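You operate a simulated robot arm through the tools that you are given. There is no shell and no other tool.

Carry out the task below with a simulated robot arm. There is one attempt and no reset: what you move stays moved.

Task
Hit the stop button, turn the throttle to 0, disarm, then pull the stop button back up.

It is judged by the outcome, as a careful person would: the job done as asked, and still so three seconds after it is handed in. It fails if anything else is knocked over, pushed out of place, dropped, spilled or broken.

Robot
A 7-joint arm with a two-finger parallel gripper, fixed in place. Base frame: the origin is on the floor under the middle of its stand, x ahead of it, y to its left, z up. Units: m, degrees, N and s.
It reaches about 1.058 m from its shoulder. Its first joint turns from -166.0 to 166.0 degrees. Payload 4.4 kg.
The TCP is the grasp point between the finger pads, 0.023 m short of the fingertips. In the tool frame z runs along the fingers and y along their closing line. The gripper opens to 0.094 m. The fingers are 0.038 m wide and 0.01 m thick; the gripper's body (0.054 by 0.096 m) begins 0.039 m behind the TCP.
Orientation is that of the tool frame in the base frame, as [roll, pitch, yaw] about the fixed x, y, z axes, in that order (R = Rz(yaw) Ry(pitch) Rx(roll)). With the fingers straight down and closing along the base's y, the tool's x points along the base's -x, its y along +y and its z along -z.

Tools
- The arm moves only by the tool arm_command. Its arguments are lists of equal length, an entry for each row: "jaw": the finger opening in m, from 0 to 0.094; "travel": the shift along the tool's x, y, z in m, a list of three; "rot": the turn, a rotation vector about the tool's x, y, z in degrees, a list of three. In form: {"jaw": [jaw, ...], "travel": [[tx, ty, tz], ...], "rot": [[wx, wy, wz], ...]}. A call has 1 to 20 rows; each row is the pose to reach, as a shift and turn from the pose commanded when the call began, along the tool's axes at that moment. Rows are played at 5 a second. More than 0.05 m and 8.6 degrees between two rows, or a gripper value outside its range, and nothing of the call is played. A pose out of reach is approached as far as the arm can. The call stops where the force on the tool passes 90 N (or 10 N more than at its start, if that is more) or the arm is blocked; 0.2 s more then pass. Each finger travels about 0.108 m/s and halts on what it meets, pressing with about 21 N; the grip force reading is that of the motor and also rises with nothing between the fingers. The clock runs only during rows and for 0.2 s after the last one: add rows that repeat a pose to give the fingers time. It gives the time, the measured TCP pose, the force on the tool (base axes), the opening and the grip force at its end, in the units of the frame above (readings bear some noise), with the torque about the TCP (base axes, N m) and any sound that the robot's microphone picked up.
- Cameras (640 x 400 px; columns grow to the right, rows downward): "scene" is fixed at [0.221, -0.5015, 1.4847]; the picture's right is [0.84, -0.54, 0.00], its down [-0.34, -0.53, -0.77] and it looks along [0.42, 0.65, -0.63] (base axes); focal length 326 px, centre (320, 200). "wrist" rides on the gripper at [0.086, 0.016, -0.074] in the tool frame; the picture's right is [-0.18, 0.98, 0.00], its down [-0.58, -0.11, -0.81] and it looks along [-0.79, -0.15, 0.59] (tool axes); focal length 243 px, centre (320, 200). There is no depth. A picture from a camera that has moved, and an enlarged one, comes with that camera's place and axes in the base frame and with its lens.
- capture(camera): a new picture of that camera. It takes no simulated time.
- inspect(camera, box): a new picture of the part [left, top, right, bottom] of that camera's present view, enlarged. It takes no simulated time.
- job_done(): hands the job in; it is judged then, once.

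Nothing tells you positions but the pictures and the camera data. Unless the task says otherwise, let go and move clear before handing in.

The tools are called after "Call:" as name(argument=value, ...) on one line, values as JSON. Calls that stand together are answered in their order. arm_command: Moves the arm, as the interface text tells. Its arguments: {"type":"object","properties":{"jaw":{"type":"array","items":{"type":"number"}},"travel":{"type":"array","items":{"type":"array","items":{"type":"number"}}},"rot":{"type":"array","items":{"type":"array","items":{"type":"number"}}}},"required":["jaw","travel","rot"]} The other tools are called the same way: capture (camera) takes a picture; inspect (camera, box) takes an enlarged picture of a part of a camera's view; job_done () hands the job in.

At the start:

```text
time: 0.0
tool_pos: [0.3725, 0.3523, 1.0534]
ee_rot: [180.0, 0.0, -179.9]
ft_force: [0.3, 0.7, -0.1]
ft_torque: [0.02, -0.05, -0.02]
grip_width: 0.0941
finger_force: 0.0
```

scene: 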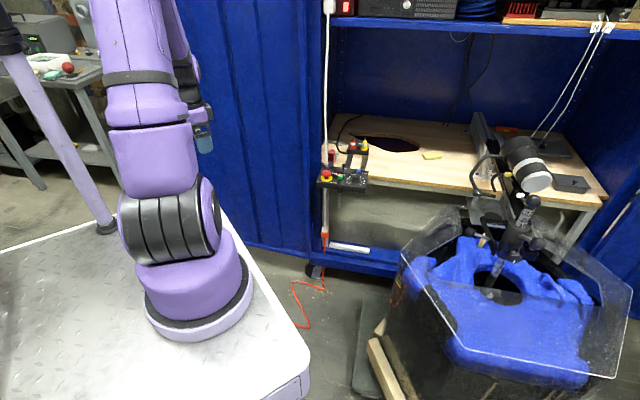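
wrist: 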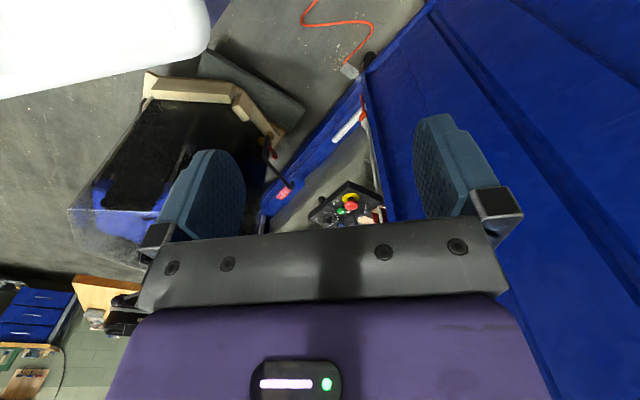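

I see a small control panel with a red/yellow stop button near the cabinet's edge, at about (343,165) in the scene picture. I'll enlarge it in both cameras before moving.

Call:
inspect(camera="scene", box=[300, 120, 396, 200])

Call:
inspect(camera="wrist", box=[280, 160, 408, 240])

```text
5.00 times, centred on (348, 160) of scene
camera zoom: at [0.221, -0.5015, 1.4847], right [0.84, -0.54, 0.0], down [-0.34, -0.53, -0.77], along [0.42, 0.65, -0.63], focal length 1628 px, centre (180, 400)
```

zoom: 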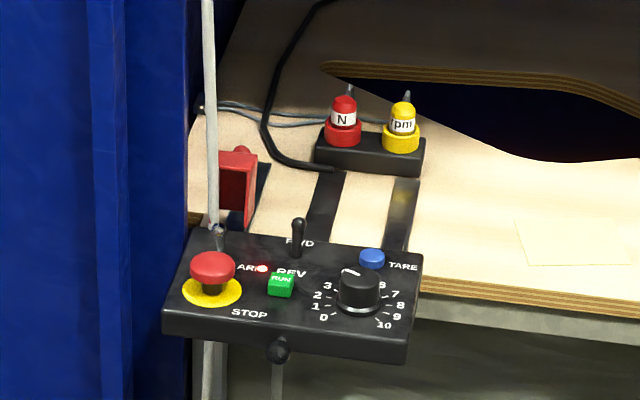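

```text
5.00 times, centred on (344, 200) of wrist
camera zoom: at [0.2852, 0.3691, 1.1285], right [0.18, 0.98, 0.0], down [0.58, -0.11, 0.81], along [0.79, -0.15, -0.59], focal length 1213 px, centre (200, 200)
```

zoom: 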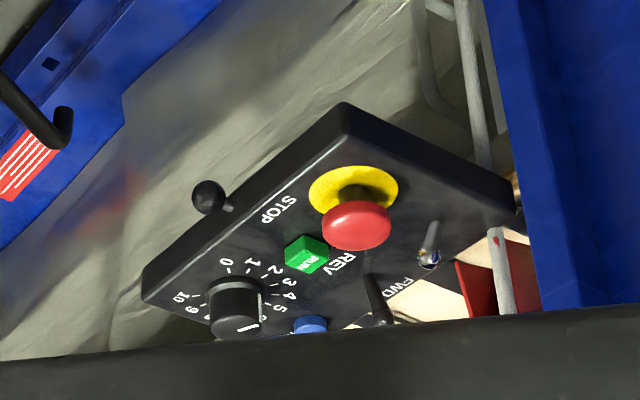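

The panel appears to sit around (0.84, 0.32, 0.75). It carries a stop mushroom, an ARM toggle, a RUN button, a FWD/REV lever, a TARE button and the throttle knob, which reads about 5. I'll move the wrist camera forward, staying high, for a closer look.

Call:
arm_command(jaw=[0.094, 0.094, 0.094, 0.094, 0.094, 0.094], travel=[[-0.04, 0, 0], [-0.08, 0, 0], [-0.12, 0, 0], [-0.16, 0, 0], [-0.2, 0, 0], [-0.22, 0, 0]], rot=[[0, 0, 0], [0, 0, 0], [0, 0, 0], [0, 0, 0], [0, 0, 0], [0, 0, 0]])

Call:
capture(camera="wrist")

Call:
capture(camera="scene")

```text
time: 1.4
tool_pos: [0.5919, 0.3543, 1.054]
ee_rot: [180.0, 0.0, -179.9]
ft_force: [-0.4, -0.1, -0.8]
ft_torque: [-0.04, 0.0, 0.01]
grip_width: 0.0939
finger_force: 0.2
```

```text
taken
camera wrist: at [0.505, 0.3693, 1.1289], right [0.18, 0.98, 0.0], down [0.58, -0.11, 0.81], along [0.79, -0.15, -0.59], focal length 243 px, centre (320, 200)
```

wrist: 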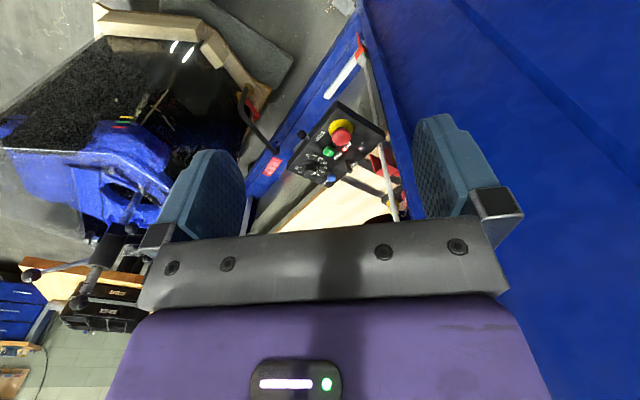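

```text
taken
```

scene: 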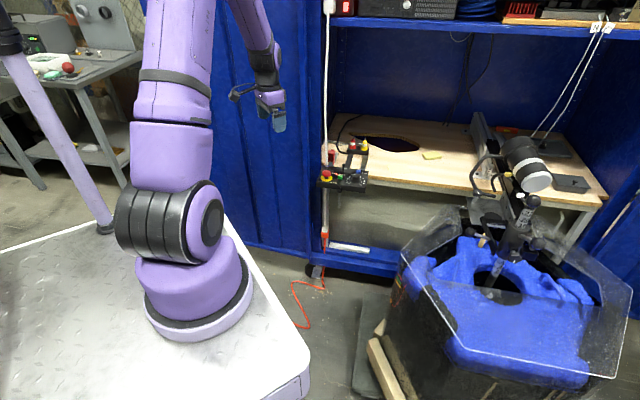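

Call:
inspect(camera="wrist", box=[270, 90, 430, 190])

Call:
inspect(camera="scene", box=[312, 158, 376, 198])

Call:
inspect(camera="wrist", box=[285, 95, 405, 225])

```text
4.00 times, centred on (350, 140) of wrist
camera zoom: at [0.505, 0.3693, 1.1289], right [0.18, 0.98, 0.0], down [0.58, -0.11, 0.81], along [0.79, -0.15, -0.59], focal length 970 px, centre (200, 440)
```

zoom: 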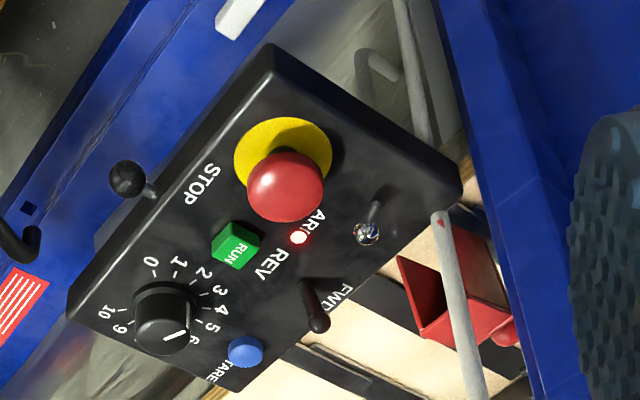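

```text
10.00 times, centred on (344, 178) of scene
camera zoom: at [0.221, -0.5015, 1.4847], right [0.84, -0.54, 0.0], down [-0.34, -0.53, -0.77], along [0.42, 0.65, -0.63], focal length 3257 px, centre (80, 420)
```

zoom: 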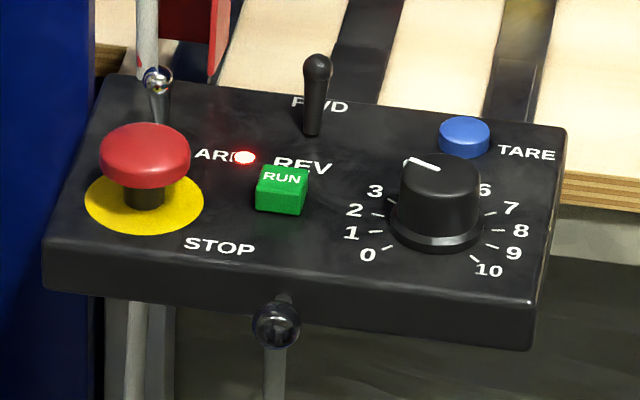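

```text
3.08 times, centred on (345, 160) of wrist
camera zoom: at [0.505, 0.3693, 1.1289], right [0.18, 0.98, 0.0], down [0.58, -0.11, 0.81], along [0.79, -0.15, -0.59], focal length 746 px, centre (243, 323)
```

zoom: 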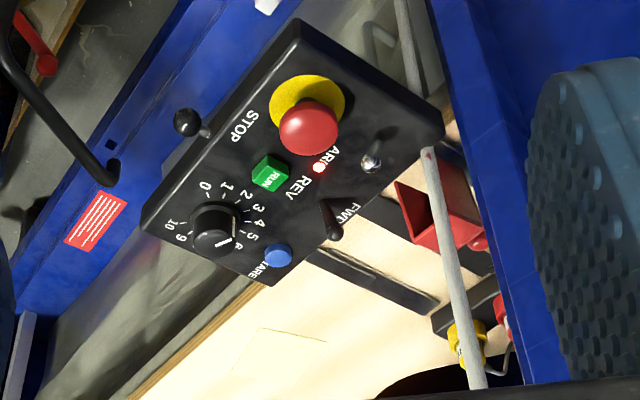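

The panel is level and turned 45° to the base, with its operator side facing (-x,-y). The cap is near (0.80, 0.354, 0.775), the knob near (0.885, 0.28, 0.775) and the ARM toggle near (0.83, 0.39, 0.78). A thin vertical pole stands behind the toggle. I'll yaw the gripper 45° and move above the front of the panel for a closer view.

Call:
arm_command(jaw=[0.094, 0.094, 0.094, 0.094, 0.094, 0.094, 0.094, 0.094], travel=[[-0.024, -0.01, 0.013], [-0.048, -0.02, 0.026], [-0.071, -0.03, 0.039], [-0.095, -0.04, 0.052], [-0.119, -0.05, 0.065], [-0.143, -0.06, 0.078], [-0.166, -0.07, 0.091], [-0.19, -0.079, 0.104]], rot=[[0, 0, -5.6], [0, 0, -11.2], [0, 0, -16.9], [0, 0, -22.5], [0, 0, -28.1], [0, 0, -33.8], [0, 0, -39.4], [0, 0, -45]])

Call:
capture(camera="wrist")

Call:
capture(camera="scene")

```text
time: 3.2
tool_pos: [0.7812, 0.2749, 0.9505]
ee_rot: [-180.0, 0.1, -134.9]
ft_force: [-0.5, 0.9, 0.2]
ft_torque: [-0.01, -0.04, -0.03]
grip_width: 0.0939
finger_force: 0.0
```

```text
taken
camera wrist: at [0.7086, 0.2247, 1.0248], right [-0.57, 0.82, 0.0], down [0.49, 0.33, 0.81], along [0.66, 0.46, -0.59], focal length 243 px, centre (320, 200)
```

wrist: 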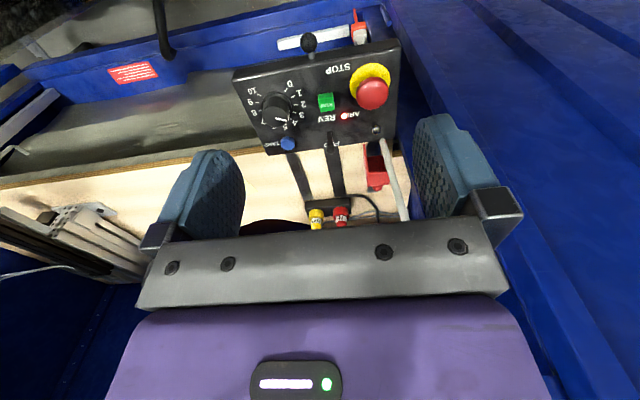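

```text
taken
```

scene: 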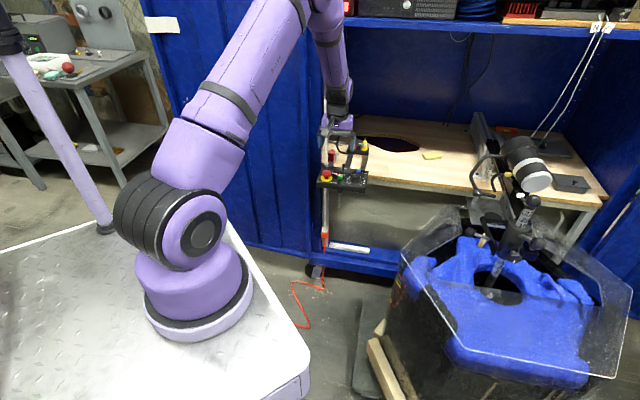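

Call:
inspect(camera="wrist", box=[225, 30, 415, 160])

Call:
inspect(camera="wrist", box=[330, 60, 420, 150])

Call:
inspect(camera="wrist", box=[235, 75, 325, 155])

```text
3.08 times, centred on (320, 95) of wrist
camera zoom: at [0.7086, 0.2247, 1.0248], right [-0.57, 0.82, 0.0], down [0.49, 0.33, 0.81], along [0.66, 0.46, -0.59], focal length 746 px, centre (320, 523)
```

zoom: 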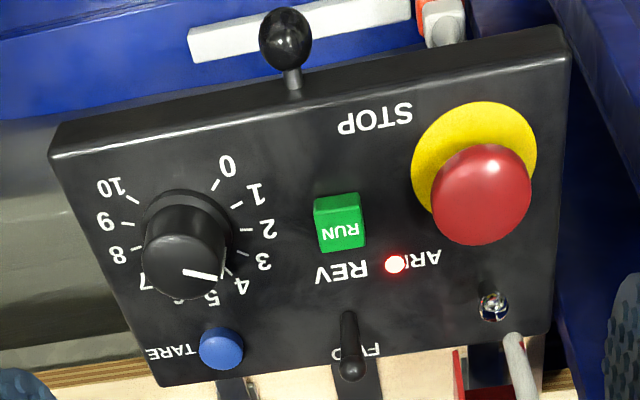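

```text
4.44 times, centred on (375, 105) of wrist
camera zoom: at [0.7086, 0.2247, 1.0248], right [-0.57, 0.82, 0.0], down [0.49, 0.33, 0.81], along [0.66, 0.46, -0.59], focal length 1078 px, centre (76, 622)
```

zoom: 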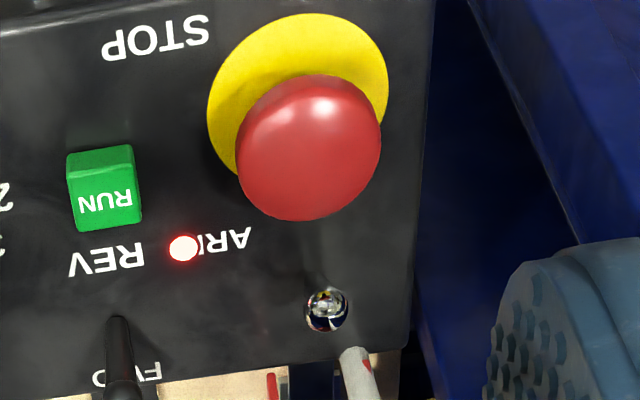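

```text
5.00 times, centred on (280, 115) of wrist
camera zoom: at [0.7086, 0.2247, 1.0248], right [-0.57, 0.82, 0.0], down [0.49, 0.33, 0.81], along [0.66, 0.46, -0.59], focal length 1213 px, centre (520, 625)
```

zoom: 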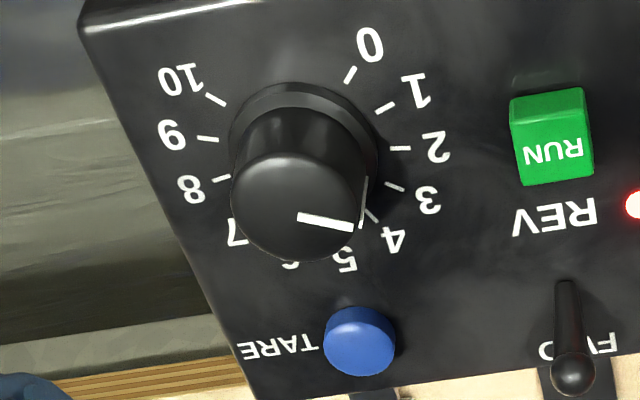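

The close view agrees with the earlier one: cap centre about (0.796, 0.354, 0.774), knob at (0.882, 0.280) reading about 3, ARM LED lit, and the toggle leaning towards the operator. I'll close the fingers, move above the stop cap and check the alignment.

Call:
arm_command(jaw=[0.07, 0.04, 0.01, 0.0, 0.0, 0.0, 0.0], travel=[[-0.015, 0.01, 0.015], [-0.03, 0.02, 0.035], [-0.045, 0.03, 0.055], [-0.06, 0.04, 0.075], [-0.0665, 0.0453, 0.095], [-0.0665, 0.0453, 0.1], [-0.0665, 0.0453, 0.1]], rot=[[0, 0, 0], [0, 0, 0], [0, 0, 0], [0, 0, 0], [0, 0, 0], [0, 0, 0], [0, 0, 0]])

Call:
capture(camera="wrist")

Call:
inspect(camera="scene", box=[296, 128, 392, 188])

```text
time: 4.8
tool_pos: [0.7967, 0.3541, 0.8493]
ee_rot: [-180.0, 0.0, -135.1]
ft_force: [0.0, -0.4, -0.9]
ft_torque: [-0.03, -0.01, 0.02]
grip_width: 0.0
finger_force: 21.0
```

```text
taken
camera wrist: at [0.7237, 0.3035, 0.9247], right [-0.56, 0.83, 0.0], down [0.49, 0.33, 0.81], along [0.67, 0.46, -0.59], focal length 243 px, centre (320, 200)
```

wrist: 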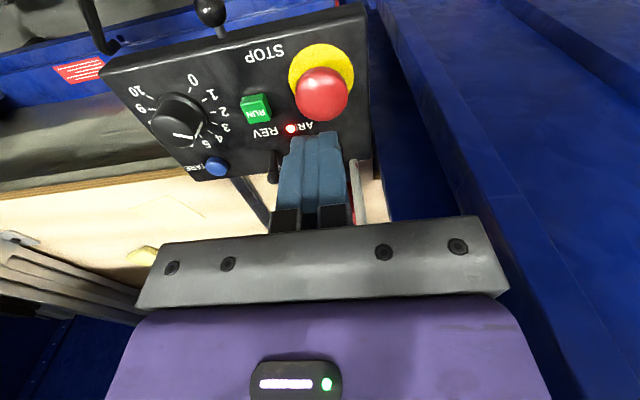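

```text
6.67 times, centred on (344, 158) of scene
camera zoom: at [0.221, -0.5015, 1.4847], right [0.84, -0.54, 0.0], down [-0.34, -0.53, -0.77], along [0.42, 0.65, -0.63], focal length 2171 px, centre (160, 480)
```

zoom: 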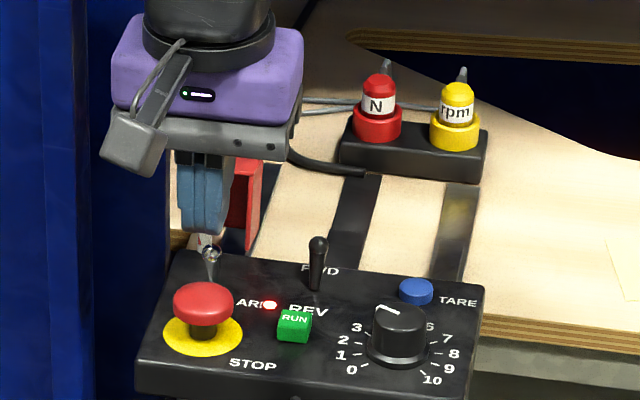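

The fingertips are centred above the cap, and the predicted and observed positions match. I'll descend to just above it, then press in small steps.

Call:
arm_command(jaw=[0, 0, 0, 0, 0, 0, 0, 0, 0], travel=[[0, 0, 0.015], [0, 0, 0.03], [0, 0, 0.038], [0, 0, 0.042], [0, 0, 0.044], [0, 0, 0.046], [0, 0, 0.048], [0, 0, 0.05], [0, 0, 0.05]], rot=[[0, 0, 0], [0, 0, 0], [0, 0, 0], [0, 0, 0], [0, 0, 0], [0, 0, 0], [0, 0, 0], [0, 0, 0], [0, 0, 0]])

Call:
inspect(camera="scene", box=[312, 148, 376, 188])

```text
time: 6.8
tool_pos: [0.7979, 0.3535, 0.8007]
ee_rot: [-179.9, 0.0, -135.0]
ft_force: [-0.6, -0.9, -0.6]
ft_torque: [-0.02, 0.01, -0.03]
grip_width: 0.0
finger_force: 20.2
```

```text
10.00 times, centred on (344, 168) of scene
camera zoom: at [0.221, -0.5015, 1.4847], right [0.84, -0.54, 0.0], down [-0.34, -0.53, -0.77], along [0.42, 0.65, -0.63], focal length 3257 px, centre (80, 520)
```

zoom: 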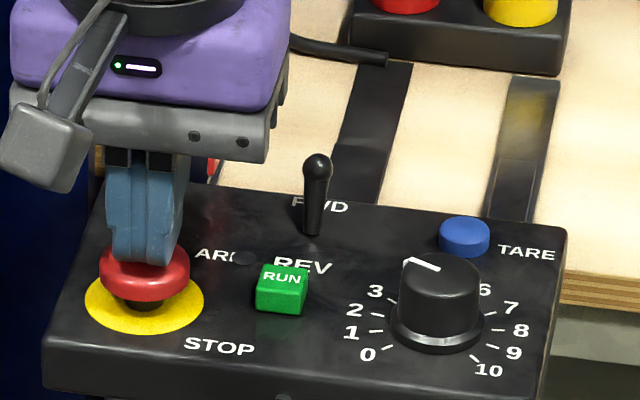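

The cap has moved down, the LED has gone dark and the force is low. I'll press a little further in small steps to make sure it is latched.

Call:
arm_command(jaw=[0, 0, 0, 0], travel=[[0, 0, 0.001], [0, 0, 0.002], [0, 0, 0.003], [0, 0, 0.003]], rot=[[0, 0, 0], [0, 0, 0], [0, 0, 0], [0, 0, 0]])

Call:
inspect(camera="scene", box=[312, 148, 376, 188])

```text
time: 7.8
tool_pos: [0.798, 0.3542, 0.7984]
ee_rot: [-180.0, 0.2, -135.0]
ft_force: [-3.3, -1.5, 28.4]
ft_torque: [-0.03, 0.1, -0.05]
grip_width: 0.0
finger_force: 21.0
```

```text
10.00 times, centred on (344, 168) of scene
camera zoom: at [0.221, -0.5015, 1.4847], right [0.84, -0.54, 0.0], down [-0.34, -0.53, -0.77], along [0.42, 0.65, -0.63], focal length 3257 px, centre (80, 520)
```

zoom: 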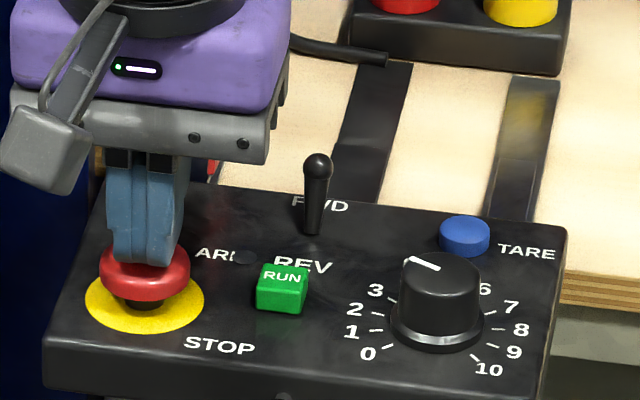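

The cap has reached a firm stop at 28 N. I'll lift off and check that it stays down.

Call:
arm_command(jaw=[0, 0, 0, 0, 0], travel=[[0, 0, -0.005], [0, 0, -0.02], [0, 0, -0.05], [0.02, 0, -0.08], [0.04, 0, -0.1]], rot=[[0, 0, 0], [0, 0, 0], [0, 0, 0], [0, 0, 0], [0, 0, 0]])

Call:
inspect(camera="scene", box=[312, 158, 376, 198])

Call:
inspect(camera="wrist", box=[200, 0, 400, 150])

```text
time: 9.0
tool_pos: [0.7677, 0.3252, 0.8974]
ee_rot: [179.9, -0.1, -135.0]
ft_force: [0.1, 1.0, 0.2]
ft_torque: [0.01, 0.0, 0.01]
grip_width: 0.0
finger_force: 21.3
```

```text
10.00 times, centred on (344, 178) of scene
camera zoom: at [0.221, -0.5015, 1.4847], right [0.84, -0.54, 0.0], down [-0.34, -0.53, -0.77], along [0.42, 0.65, -0.63], focal length 3257 px, centre (80, 420)
```

zoom: 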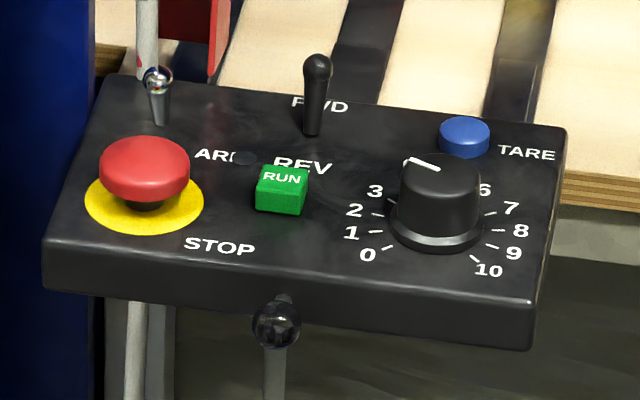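

```text
2.67 times, centred on (300, 75) of wrist
camera zoom: at [0.6955, 0.2755, 0.9716], right [-0.56, 0.83, 0.0], down [0.49, 0.33, 0.81], along [0.66, 0.46, -0.59], focal length 647 px, centre (373, 533)
```

zoom: 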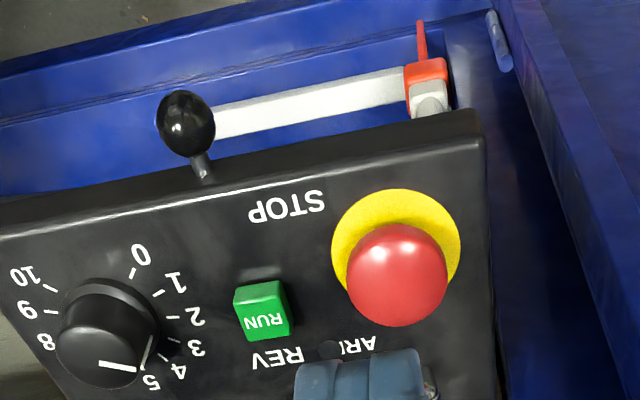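

The stop button is latched down. Next is the throttle knob: I'll open the fingers partly, turn the yaw to about -175° so the counter-clockwise turn has room, and hover above the knob.

Call:
arm_command(jaw=[0.02, 0.04, 0.056, 0.056, 0.056, 0.056, 0.056], travel=[[-0.008, -0.019, 0.0], [-0.016, -0.038, 0.008], [-0.024, -0.057, 0.016], [-0.032, -0.075, 0.024], [-0.04, -0.094, 0.032], [-0.0485, -0.1131, 0.04], [-0.0485, -0.1131, 0.0474]], rot=[[0, 0, 6.6], [0, 0, 13.3], [0, 0, 20], [0, 0, 26.6], [0, 0, 33.3], [0, 0, 40], [0, 0, 40]])

Call:
capture(camera="wrist")

Call:
inspect(camera="scene", box=[312, 138, 392, 188])

```text
time: 10.6
tool_pos: [0.8825, 0.2798, 0.8492]
ee_rot: [180.0, 0.1, -175.2]
ft_force: [0.7, -0.1, 0.4]
ft_torque: [0.02, 0.0, -0.03]
grip_width: 0.0562
finger_force: 0.1
```

```text
taken
camera wrist: at [0.7948, 0.2874, 0.9235], right [0.1, 1.0, 0.0], down [0.59, -0.06, 0.81], along [0.8, -0.08, -0.59], focal length 243 px, centre (320, 200)
```

wrist: 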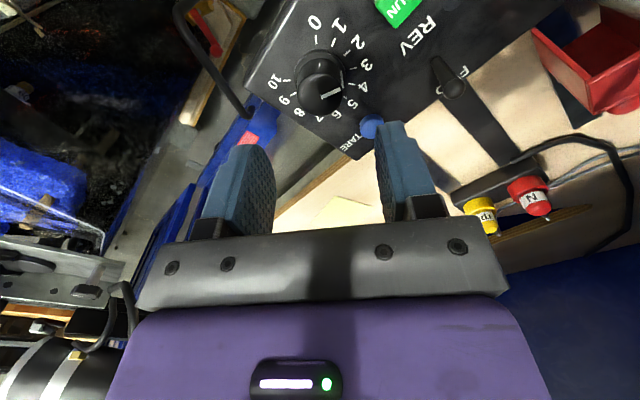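

```text
8.00 times, centred on (352, 163) of scene
camera zoom: at [0.221, -0.5015, 1.4847], right [0.84, -0.54, 0.0], down [-0.34, -0.53, -0.77], along [0.42, 0.65, -0.63], focal length 2606 px, centre (64, 496)
```

zoom: 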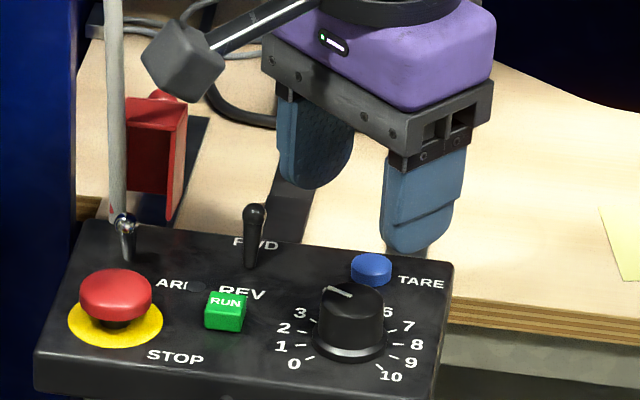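

Call:
inspect(camera="wrist", box=[260, 0, 420, 150])

```text
2.67 times, centred on (340, 75) of wrist
camera zoom: at [0.7948, 0.2874, 0.9235], right [0.1, 1.0, 0.0], down [0.59, -0.06, 0.81], along [0.8, -0.08, -0.59], focal length 647 px, centre (267, 533)
```

zoom: 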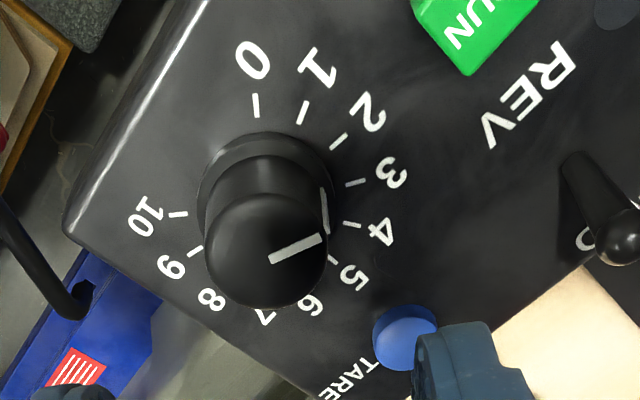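

The knob is centred under the gripper, with predicted and observed positions within about a millimetre. I'll descend so the fingertips straddle the knob body, then close on it.

Call:
arm_command(jaw=[0.056, 0.056, 0.056, 0.056, 0.056], travel=[[0, 0, 0.025], [0, 0, 0.045], [0, 0, 0.057], [0, 0, 0.065], [0, 0, 0.065]], rot=[[0, 0, 0], [0, 0, 0], [0, 0, 0], [0, 0, 0], [0, 0, 0]])

Call:
inspect(camera="scene", box=[312, 148, 376, 198])

```text
time: 11.8
tool_pos: [0.8819, 0.2797, 0.7855]
ee_rot: [-179.9, -0.1, -175.0]
ft_force: [-0.1, 0.3, 1.1]
ft_torque: [-0.01, -0.01, -0.01]
grip_width: 0.0561
finger_force: 0.1
```

```text
8.00 times, centred on (344, 173) of scene
camera zoom: at [0.221, -0.5015, 1.4847], right [0.84, -0.54, 0.0], down [-0.34, -0.53, -0.77], along [0.42, 0.65, -0.63], focal length 2606 px, centre (128, 416)
```

zoom: 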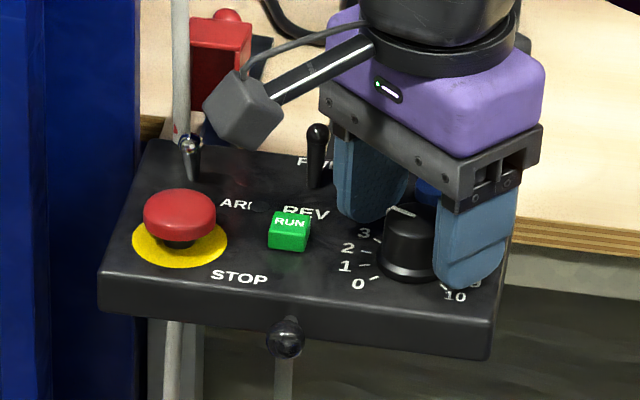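

The fingers straddle the knob with clearance on both sides. I'll close on it.

Call:
arm_command(jaw=[0.045, 0.03, 0.02, 0.02, 0.02], travel=[[0, 0, 0.001], [0, 0, 0.001], [0, 0, 0.001], [0, 0, 0.001], [0, 0, 0.001]], rot=[[0, 0, 0], [0, 0, 0], [0, 0, 0], [0, 0, 0], [0, 0, 0]])

Call:
inspect(camera="scene", box=[312, 148, 376, 198])

Call:
capture(camera="wrist")

```text
time: 13.0
tool_pos: [0.8826, 0.2799, 0.7835]
ee_rot: [179.9, 0.0, -175.0]
ft_force: [0.9, 1.6, -0.3]
ft_torque: [0.02, -0.02, -0.01]
grip_width: 0.0337
finger_force: 44.5
```

```text
8.00 times, centred on (344, 173) of scene
camera zoom: at [0.221, -0.5015, 1.4847], right [0.84, -0.54, 0.0], down [-0.34, -0.53, -0.77], along [0.42, 0.65, -0.63], focal length 2606 px, centre (128, 416)
```

zoom: 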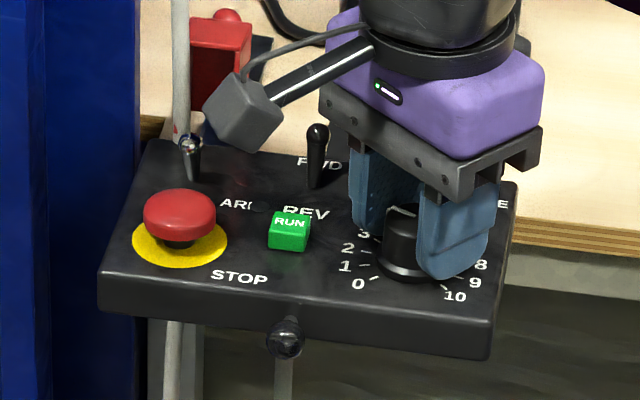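

```text
taken
camera wrist: at [0.7949, 0.2875, 0.858], right [0.1, 1.0, 0.0], down [0.59, -0.06, 0.81], along [0.8, -0.08, -0.59], focal length 243 px, centre (320, 200)
```

wrist: 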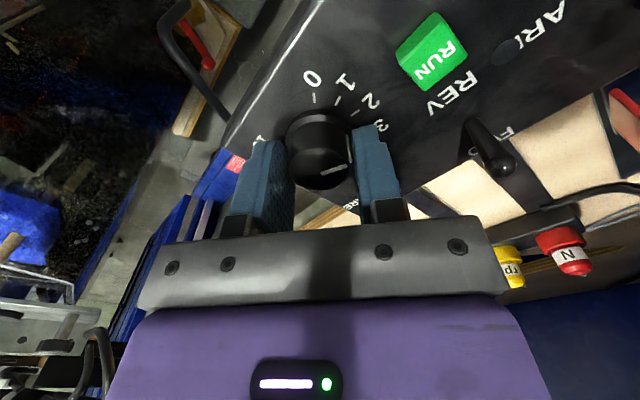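

The knob is gripped at 34 mm with almost no side force. I'll turn it about 40° counter-clockwise and look at the mark.

Call:
arm_command(jaw=[0.02, 0.02, 0.02, 0.02, 0.02, 0.02], travel=[[0, 0, 0], [0, 0, 0], [0, 0, 0], [0, 0, 0], [0, 0, 0], [0, 0, 0]], rot=[[0, 0, -8], [0, 0, -16], [0, 0, -24], [0, 0, -32], [0, 0, -40], [0, 0, -40]])

Call:
capture(camera="wrist")

Call:
inspect(camera="scene", box=[312, 148, 376, 198])

```text
time: 14.4
tool_pos: [0.8815, 0.2817, 0.7843]
ee_rot: [180.0, 0.0, -134.9]
ft_force: [-3.4, 6.7, 2.7]
ft_torque: [0.07, 0.11, -0.02]
grip_width: 0.0336
finger_force: 44.8
```

```text
taken
camera wrist: at [0.8095, 0.2303, 0.8581], right [-0.57, 0.82, 0.0], down [0.49, 0.34, 0.81], along [0.66, 0.46, -0.59], focal length 243 px, centre (320, 200)
```

wrist: 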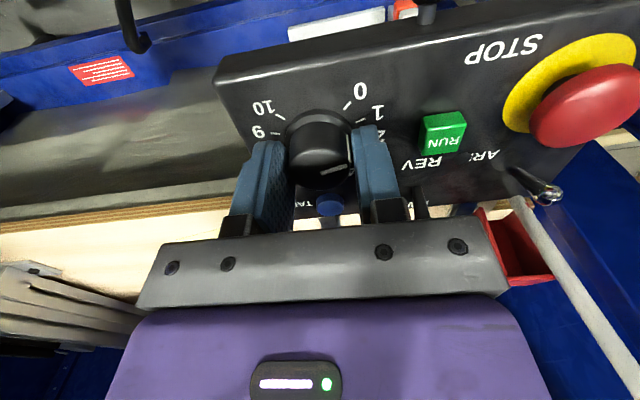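

```text
8.00 times, centred on (344, 173) of scene
camera zoom: at [0.221, -0.5015, 1.4847], right [0.84, -0.54, 0.0], down [-0.34, -0.53, -0.77], along [0.42, 0.65, -0.63], focal length 2606 px, centre (128, 416)
```

zoom: 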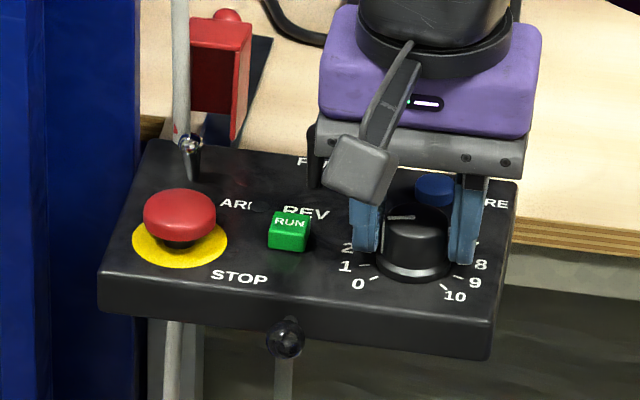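

The knob follows the gripper and now reads about 1.5. I'll continue counter-clockwise by another 32° and check again.

Call:
arm_command(jaw=[0.02, 0.02, 0.02, 0.02, 0.02], travel=[[0, 0, 0], [0, 0, 0], [0, 0, 0], [0, 0, 0], [0, 0, 0]], rot=[[0, 0, -8], [0, 0, -16], [0, 0, -24], [0, 0, -32], [0, 0, -32]])

Call:
inspect(camera="wrist", box=[240, 60, 400, 220])

Call:
inspect(camera="scene", box=[328, 158, 376, 188])

```text
time: 15.6
tool_pos: [0.8795, 0.2815, 0.7835]
ee_rot: [179.9, 0.0, -103.0]
ft_force: [-19.0, 15.6, 6.9]
ft_torque: [0.19, 0.49, -0.47]
grip_width: 0.0341
finger_force: 44.9
```

```text
2.50 times, centred on (320, 140) of wrist
camera zoom: at [0.8461, 0.1999, 0.8582], right [-0.92, 0.4, 0.0], down [0.24, 0.54, 0.81], along [0.32, 0.74, -0.59], focal length 606 px, centre (320, 350)
```

zoom: 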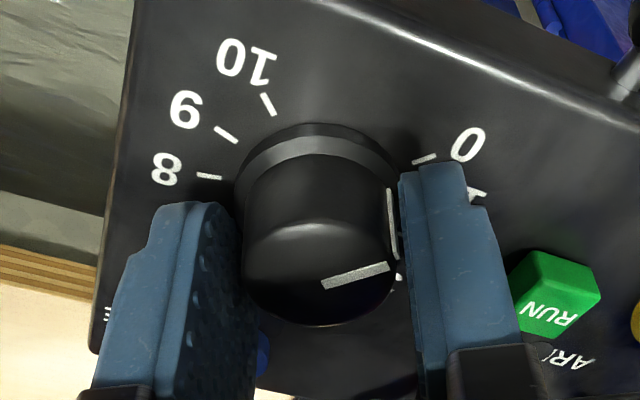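

```text
13.33 times, centred on (352, 173) of scene
camera zoom: at [0.221, -0.5015, 1.4847], right [0.84, -0.54, 0.0], down [-0.34, -0.53, -0.77], along [0.42, 0.65, -0.63], focal length 4343 px, centre (-107, 560)
```

zoom: 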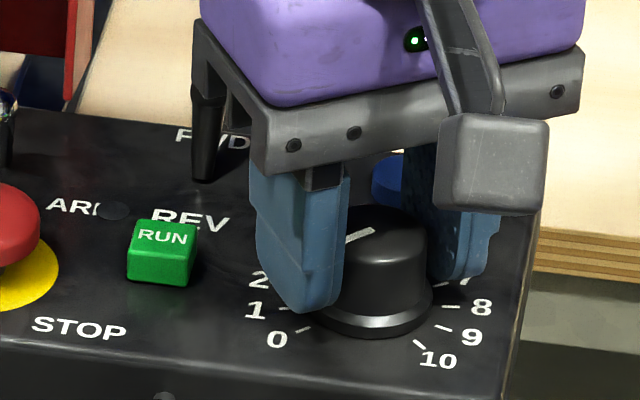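

The mark is now very close to 0 and the torque has risen, so I may be near the end stop. I'll relieve the sideways load by shifting about 3 mm towards the knob's true axis, then re-measure.

Call:
arm_command(jaw=[0.02, 0.02, 0.02], travel=[[0, 0.0015, 0], [0, 0.003, 0], [0, 0.003, 0]], rot=[[0, 0, 0], [0, 0, 0], [0, 0, 0]])

Call:
inspect(camera="wrist", box=[280, 80, 380, 180])

```text
time: 16.4
tool_pos: [0.8811, 0.2823, 0.7848]
ee_rot: [-179.9, 0.1, -103.0]
ft_force: [0.0, 23.4, -6.1]
ft_torque: [0.71, 0.07, -0.07]
grip_width: 0.0341
finger_force: 45.0
```

```text
4.00 times, centred on (330, 130) of wrist
camera zoom: at [0.8455, 0.1998, 0.8581], right [-0.92, 0.4, 0.0], down [0.24, 0.54, 0.81], along [0.32, 0.74, -0.59], focal length 970 px, centre (280, 480)
```

zoom: 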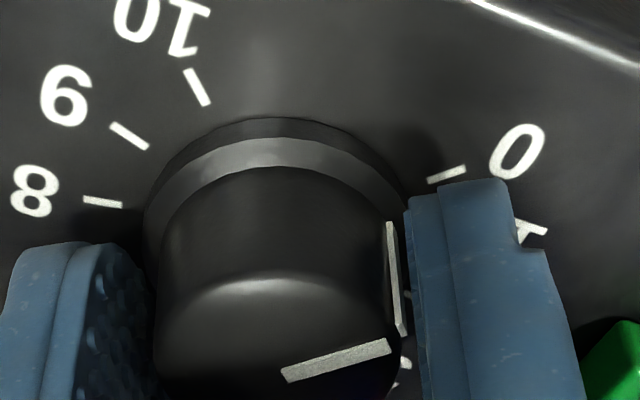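

Working it out from the tick marks, the knob axis is at (0.8804, 0.2788), 0 lies towards -x, and the mark points within a couple of degrees of 0. I'll re-centre slightly and nudge a few degrees further to confirm it is against the end stop.

Call:
arm_command(jaw=[0.02, 0.02, 0.02, 0.02], travel=[[-0.0015, 0, 0], [-0.0015, 0, 0], [-0.0015, 0, 0], [-0.0015, 0, 0]], rot=[[0, 0, 0], [0, 0, -2], [0, 0, -4], [0, 0, -4]])

Call:
inspect(camera="wrist", box=[280, 80, 380, 180])

```text
time: 17.4
tool_pos: [0.8807, 0.2814, 0.7853]
ee_rot: [-180.0, -0.1, -99.2]
ft_force: [0.3, 0.9, 6.4]
ft_torque: [-0.32, 0.18, -0.59]
grip_width: 0.0339
finger_force: 45.4
```

```text
4.00 times, centred on (330, 130) of wrist
camera zoom: at [0.8509, 0.197, 0.8585], right [-0.94, 0.34, 0.0], down [0.2, 0.56, 0.81], along [0.27, 0.76, -0.59], focal length 970 px, centre (280, 480)
```

zoom: 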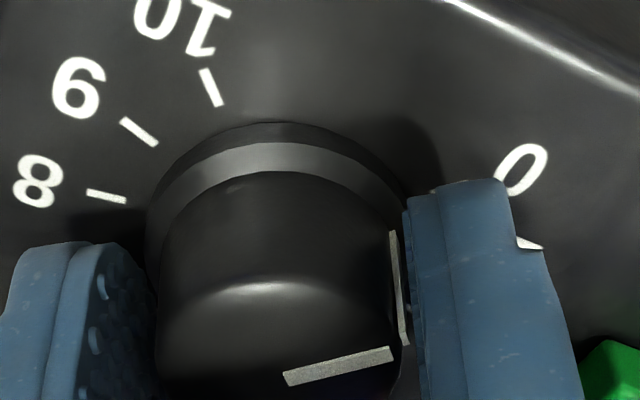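

At the end stop the gripper turned but the knob did not, and the mark points at 0. I'll release the knob, rise straight up and check it.

Call:
arm_command(jaw=[0.04, 0.056, 0.056, 0.056, 0.056, 0.056], travel=[[0, 0, 0], [0, 0, 0], [0, 0, 0], [0, 0, -0.025], [0, 0, -0.05], [0, 0, -0.07]], rot=[[0, 0, 0], [0, 0, 0], [0, 0, 0], [0, 0, 0], [0, 0, 0], [0, 0, 0]])

Call:
inspect(camera="wrist", box=[240, 0, 400, 150])

Call:
inspect(camera="scene", box=[312, 148, 376, 198])

```text
time: 18.8
tool_pos: [0.8794, 0.2813, 0.8553]
ee_rot: [-180.0, 0.0, -99.0]
ft_force: [-0.2, -0.3, 0.0]
ft_torque: [0.03, 0.04, 0.03]
grip_width: 0.0562
finger_force: 0.0
```

```text
2.67 times, centred on (320, 75) of wrist
camera zoom: at [0.8509, 0.1981, 0.928], right [-0.94, 0.34, 0.0], down [0.2, 0.56, 0.81], along [0.27, 0.76, -0.59], focal length 647 px, centre (320, 533)
```

zoom: 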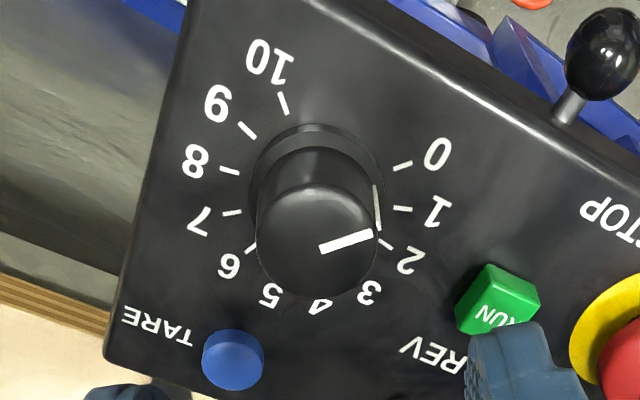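

```text
8.00 times, centred on (344, 173) of scene
camera zoom: at [0.221, -0.5015, 1.4847], right [0.84, -0.54, 0.0], down [-0.34, -0.53, -0.77], along [0.42, 0.65, -0.63], focal length 2606 px, centre (128, 416)
```

zoom: 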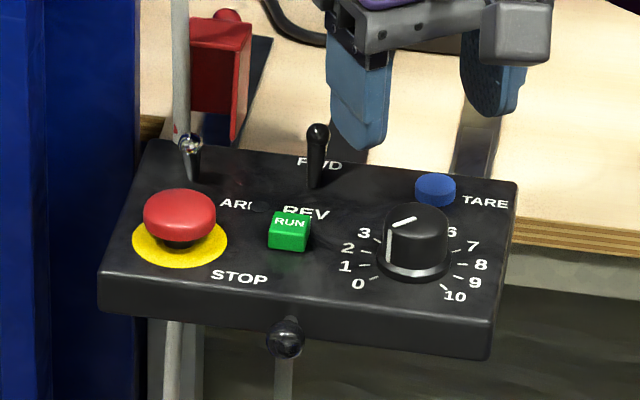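

The knob is at 0 as far as I can tell. I'll zoom in further to check precisely before moving on.

Call:
inspect(camera="wrist", box=[310, 40, 380, 100])

```text
6.67 times, centred on (345, 70) of wrist
camera zoom: at [0.8509, 0.1981, 0.928], right [-0.94, 0.34, 0.0], down [0.2, 0.56, 0.81], along [0.27, 0.76, -0.59], focal length 1618 px, centre (153, 1067)
```

zoom: 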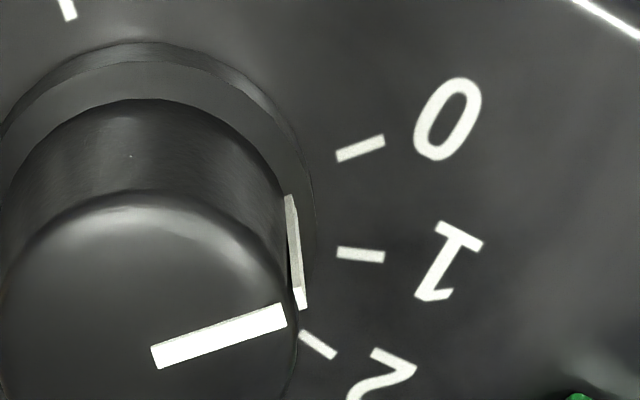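

The throttle mark lines up with 0 to within about a degree. Next is the ARM toggle: I'll turn the gripper to yaw -45° with the fingers about 80 mm apart, so the thin rear finger fits between the cap and the toggle, and hover there first.

Call:
arm_command(jaw=[0.056, 0.06, 0.07, 0.08, 0.08, 0.08, 0.08, 0.08], travel=[[-0.0071, 0.0152, 0], [-0.0141, 0.0305, 0], [-0.0212, 0.0457, 0], [-0.0282, 0.061, 0], [-0.0353, 0.0762, 0], [-0.0423, 0.0915, 0], [-0.0494, 0.1067, 0.003], [-0.0494, 0.1067, 0.005]], rot=[[0, 0, -7.7], [0, 0, -15.4], [0, 0, -23.1], [0, 0, -30.9], [0, 0, -38.6], [0, 0, -46.3], [0, 0, -54], [0, 0, -54]])

Call:
capture(camera="wrist")

Call:
inspect(camera="scene", box=[296, 138, 392, 198])

```text
time: 20.6
tool_pos: [0.7822, 0.3477, 0.849]
ee_rot: [180.0, 0.0, -44.9]
ft_force: [0.0, -0.3, -0.1]
ft_torque: [0.03, -0.02, -0.02]
grip_width: 0.08
finger_force: 0.1
```

```text
taken
camera wrist: at [0.8318, 0.2743, 0.9228], right [-0.82, -0.57, 0.0], down [-0.33, 0.49, 0.81], along [-0.46, 0.66, -0.59], focal length 243 px, centre (320, 200)
```

wrist: 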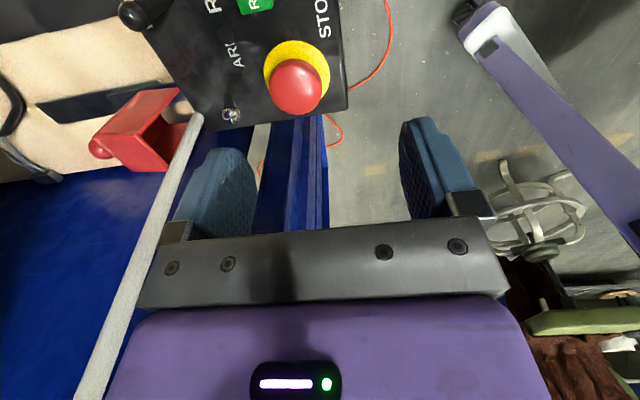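

```text
6.67 times, centred on (344, 168) of scene
camera zoom: at [0.221, -0.5015, 1.4847], right [0.84, -0.54, 0.0], down [-0.34, -0.53, -0.77], along [0.42, 0.65, -0.63], focal length 2171 px, centre (160, 413)
```

zoom: 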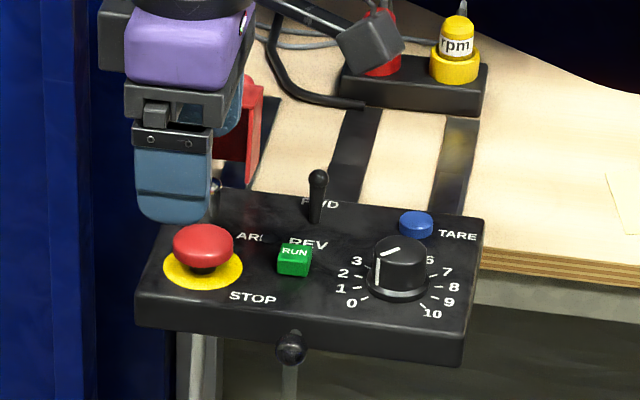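

Call:
inspect(camera="wrist", box=[190, 40, 350, 140])

Call:
inspect(camera="wrist", box=[210, 70, 274, 130])

```text
4.00 times, centred on (270, 90) of wrist
camera zoom: at [0.8318, 0.2743, 0.9228], right [-0.82, -0.57, 0.0], down [-0.33, 0.49, 0.81], along [-0.46, 0.66, -0.59], focal length 970 px, centre (520, 640)
```

zoom: 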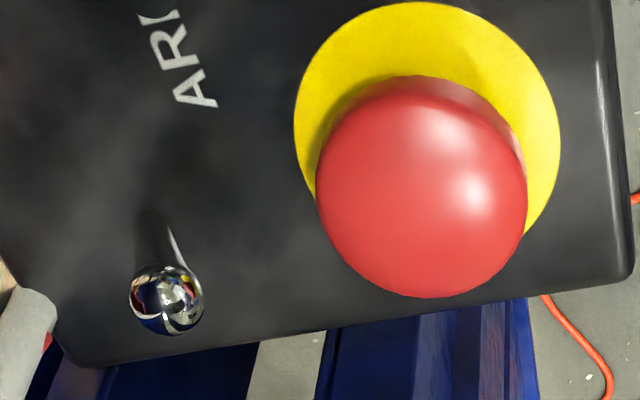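

```text
6.67 times, centred on (242, 100) of wrist
camera zoom: at [0.8318, 0.2743, 0.9228], right [-0.82, -0.57, 0.0], down [-0.33, 0.49, 0.81], along [-0.46, 0.66, -0.59], focal length 1618 px, centre (840, 867)
```

zoom: 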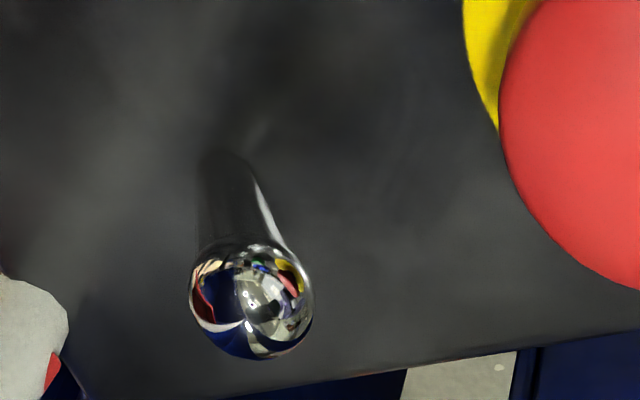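

The toggle ball is at about (0.8256, 0.3897, 0.779) and the cap's rear edge leaves a gap of about 22 mm for the 10 mm finger. I'll back off 2 mm and lower part-way to check the finger's alignment.

Call:
arm_command(jaw=[0.08, 0.08, 0.08, 0.08], travel=[[0, 0.002, 0.012], [0, 0.002, 0.024], [0, 0.002, 0.034], [0, 0.002, 0.034]], rot=[[0, 0, 0], [0, 0, 0], [0, 0, 0], [0, 0, 0]])

Call:
capture(camera="wrist")

Call:
inspect(camera="scene", box=[304, 148, 368, 188])

```text
time: 21.6
tool_pos: [0.7818, 0.3466, 0.8139]
ee_rot: [-180.0, 0.0, -45.0]
ft_force: [0.0, -0.5, 0.3]
ft_torque: [0.0, 0.02, -0.03]
grip_width: 0.08
finger_force: 0.2
```

```text
taken
camera wrist: at [0.8306, 0.2724, 0.889], right [-0.83, -0.56, 0.0], down [-0.33, 0.49, 0.81], along [-0.46, 0.67, -0.59], focal length 243 px, centre (320, 200)
```

wrist: 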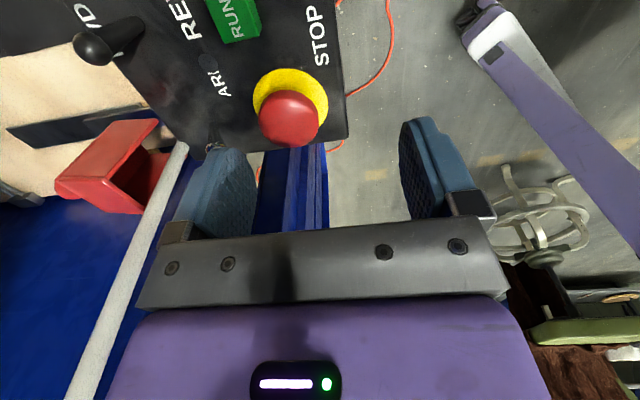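

```text
10.00 times, centred on (336, 168) of scene
camera zoom: at [0.221, -0.5015, 1.4847], right [0.84, -0.54, 0.0], down [-0.34, -0.53, -0.77], along [0.42, 0.65, -0.63], focal length 3257 px, centre (160, 520)
```

zoom: 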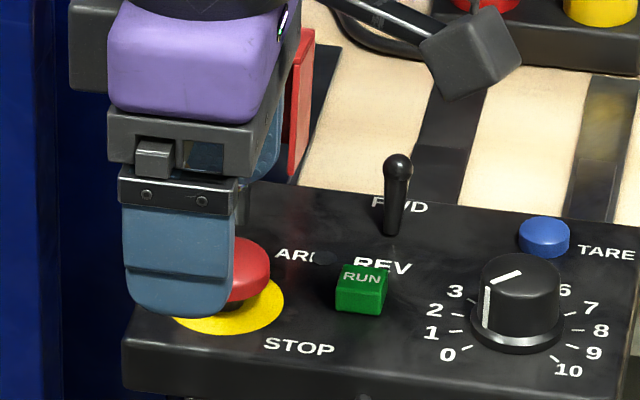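

Call:
inspect(camera="wrist", box=[180, 90, 340, 190])

```text
4.00 times, centred on (260, 140) of wrist
camera zoom: at [0.8306, 0.2724, 0.889], right [-0.83, -0.56, 0.0], down [-0.33, 0.49, 0.81], along [-0.46, 0.67, -0.59], focal length 970 px, centre (560, 440)
```

zoom: 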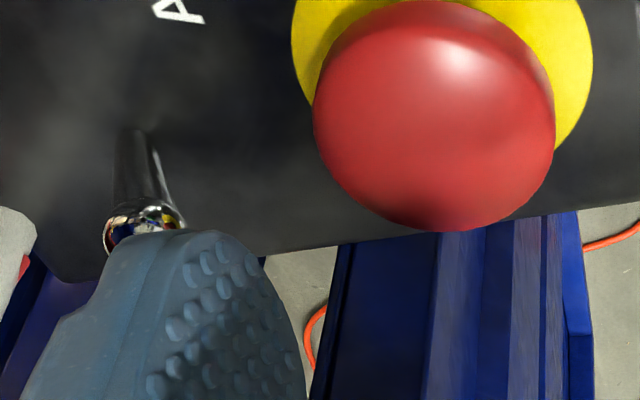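

By calculation the rear finger has about 6 mm to the ball and 7 mm to the cap. I'll lower past the top of the ball in small steps and check the force.

Call:
arm_command(jaw=[0.08, 0.08, 0.08, 0.08], travel=[[0, 0.001, 0.004], [0, 0.001, 0.008], [0, 0.001, 0.011], [0, 0.001, 0.011]], rot=[[0, 0, 0], [0, 0, 0], [0, 0, 0], [0, 0, 0]])

Call:
inspect(camera="wrist", box=[180, 90, 340, 190])

```text
time: 22.6
tool_pos: [0.7805, 0.3446, 0.8052]
ee_rot: [-179.9, -0.1, -45.1]
ft_force: [-0.2, -0.5, 0.0]
ft_torque: [-0.02, 0.02, 0.0]
grip_width: 0.0802
finger_force: 0.1
```

```text
4.00 times, centred on (260, 140) of wrist
camera zoom: at [0.83, 0.2717, 0.8781], right [-0.83, -0.56, 0.0], down [-0.33, 0.49, 0.81], along [-0.46, 0.67, -0.59], focal length 970 px, centre (560, 440)
```

zoom: 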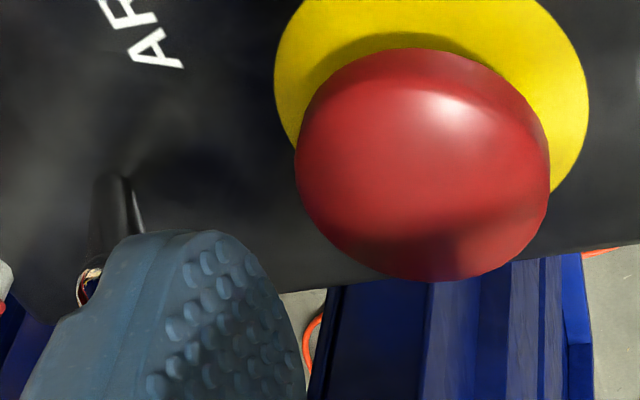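

No contact so far. I'll lower the remaining distance so the fingertip is about 12 mm above the panel.

Call:
arm_command(jaw=[0.08, 0.08, 0.08, 0.08, 0.08], travel=[[0, 0, 0.004], [0, 0, 0.008], [0, 0, 0.011], [0, 0, 0.014], [0, 0, 0.014]], rot=[[0, 0, 0], [0, 0, 0], [0, 0, 0], [0, 0, 0], [0, 0, 0]])

Call:
inspect(camera="wrist", box=[160, 90, 340, 210])

Call:
inspect(camera="scene", box=[304, 148, 368, 198])

```text
time: 23.8
tool_pos: [0.7807, 0.3448, 0.7906]
ee_rot: [180.0, 0.0, -45.1]
ft_force: [1.1, -0.4, 1.0]
ft_torque: [-0.03, 0.04, -0.01]
grip_width: 0.08
finger_force: 0.3
```

```text
3.33 times, centred on (250, 150) of wrist
camera zoom: at [0.8299, 0.2717, 0.864], right [-0.83, -0.56, 0.0], down [-0.33, 0.49, 0.81], along [-0.46, 0.67, -0.59], focal length 809 px, centre (553, 367)
```

zoom: 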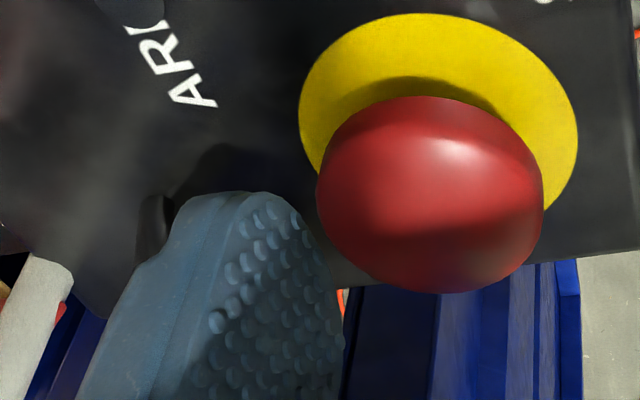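

```text
8.00 times, centred on (336, 173) of scene
camera zoom: at [0.221, -0.5015, 1.4847], right [0.84, -0.54, 0.0], down [-0.34, -0.53, -0.77], along [0.42, 0.65, -0.63], focal length 2606 px, centre (192, 416)
```

zoom: 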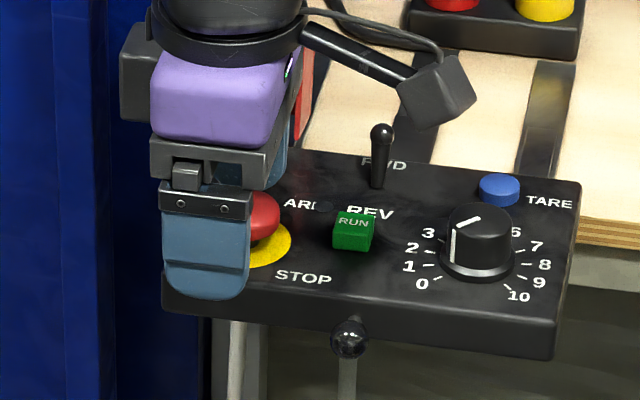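

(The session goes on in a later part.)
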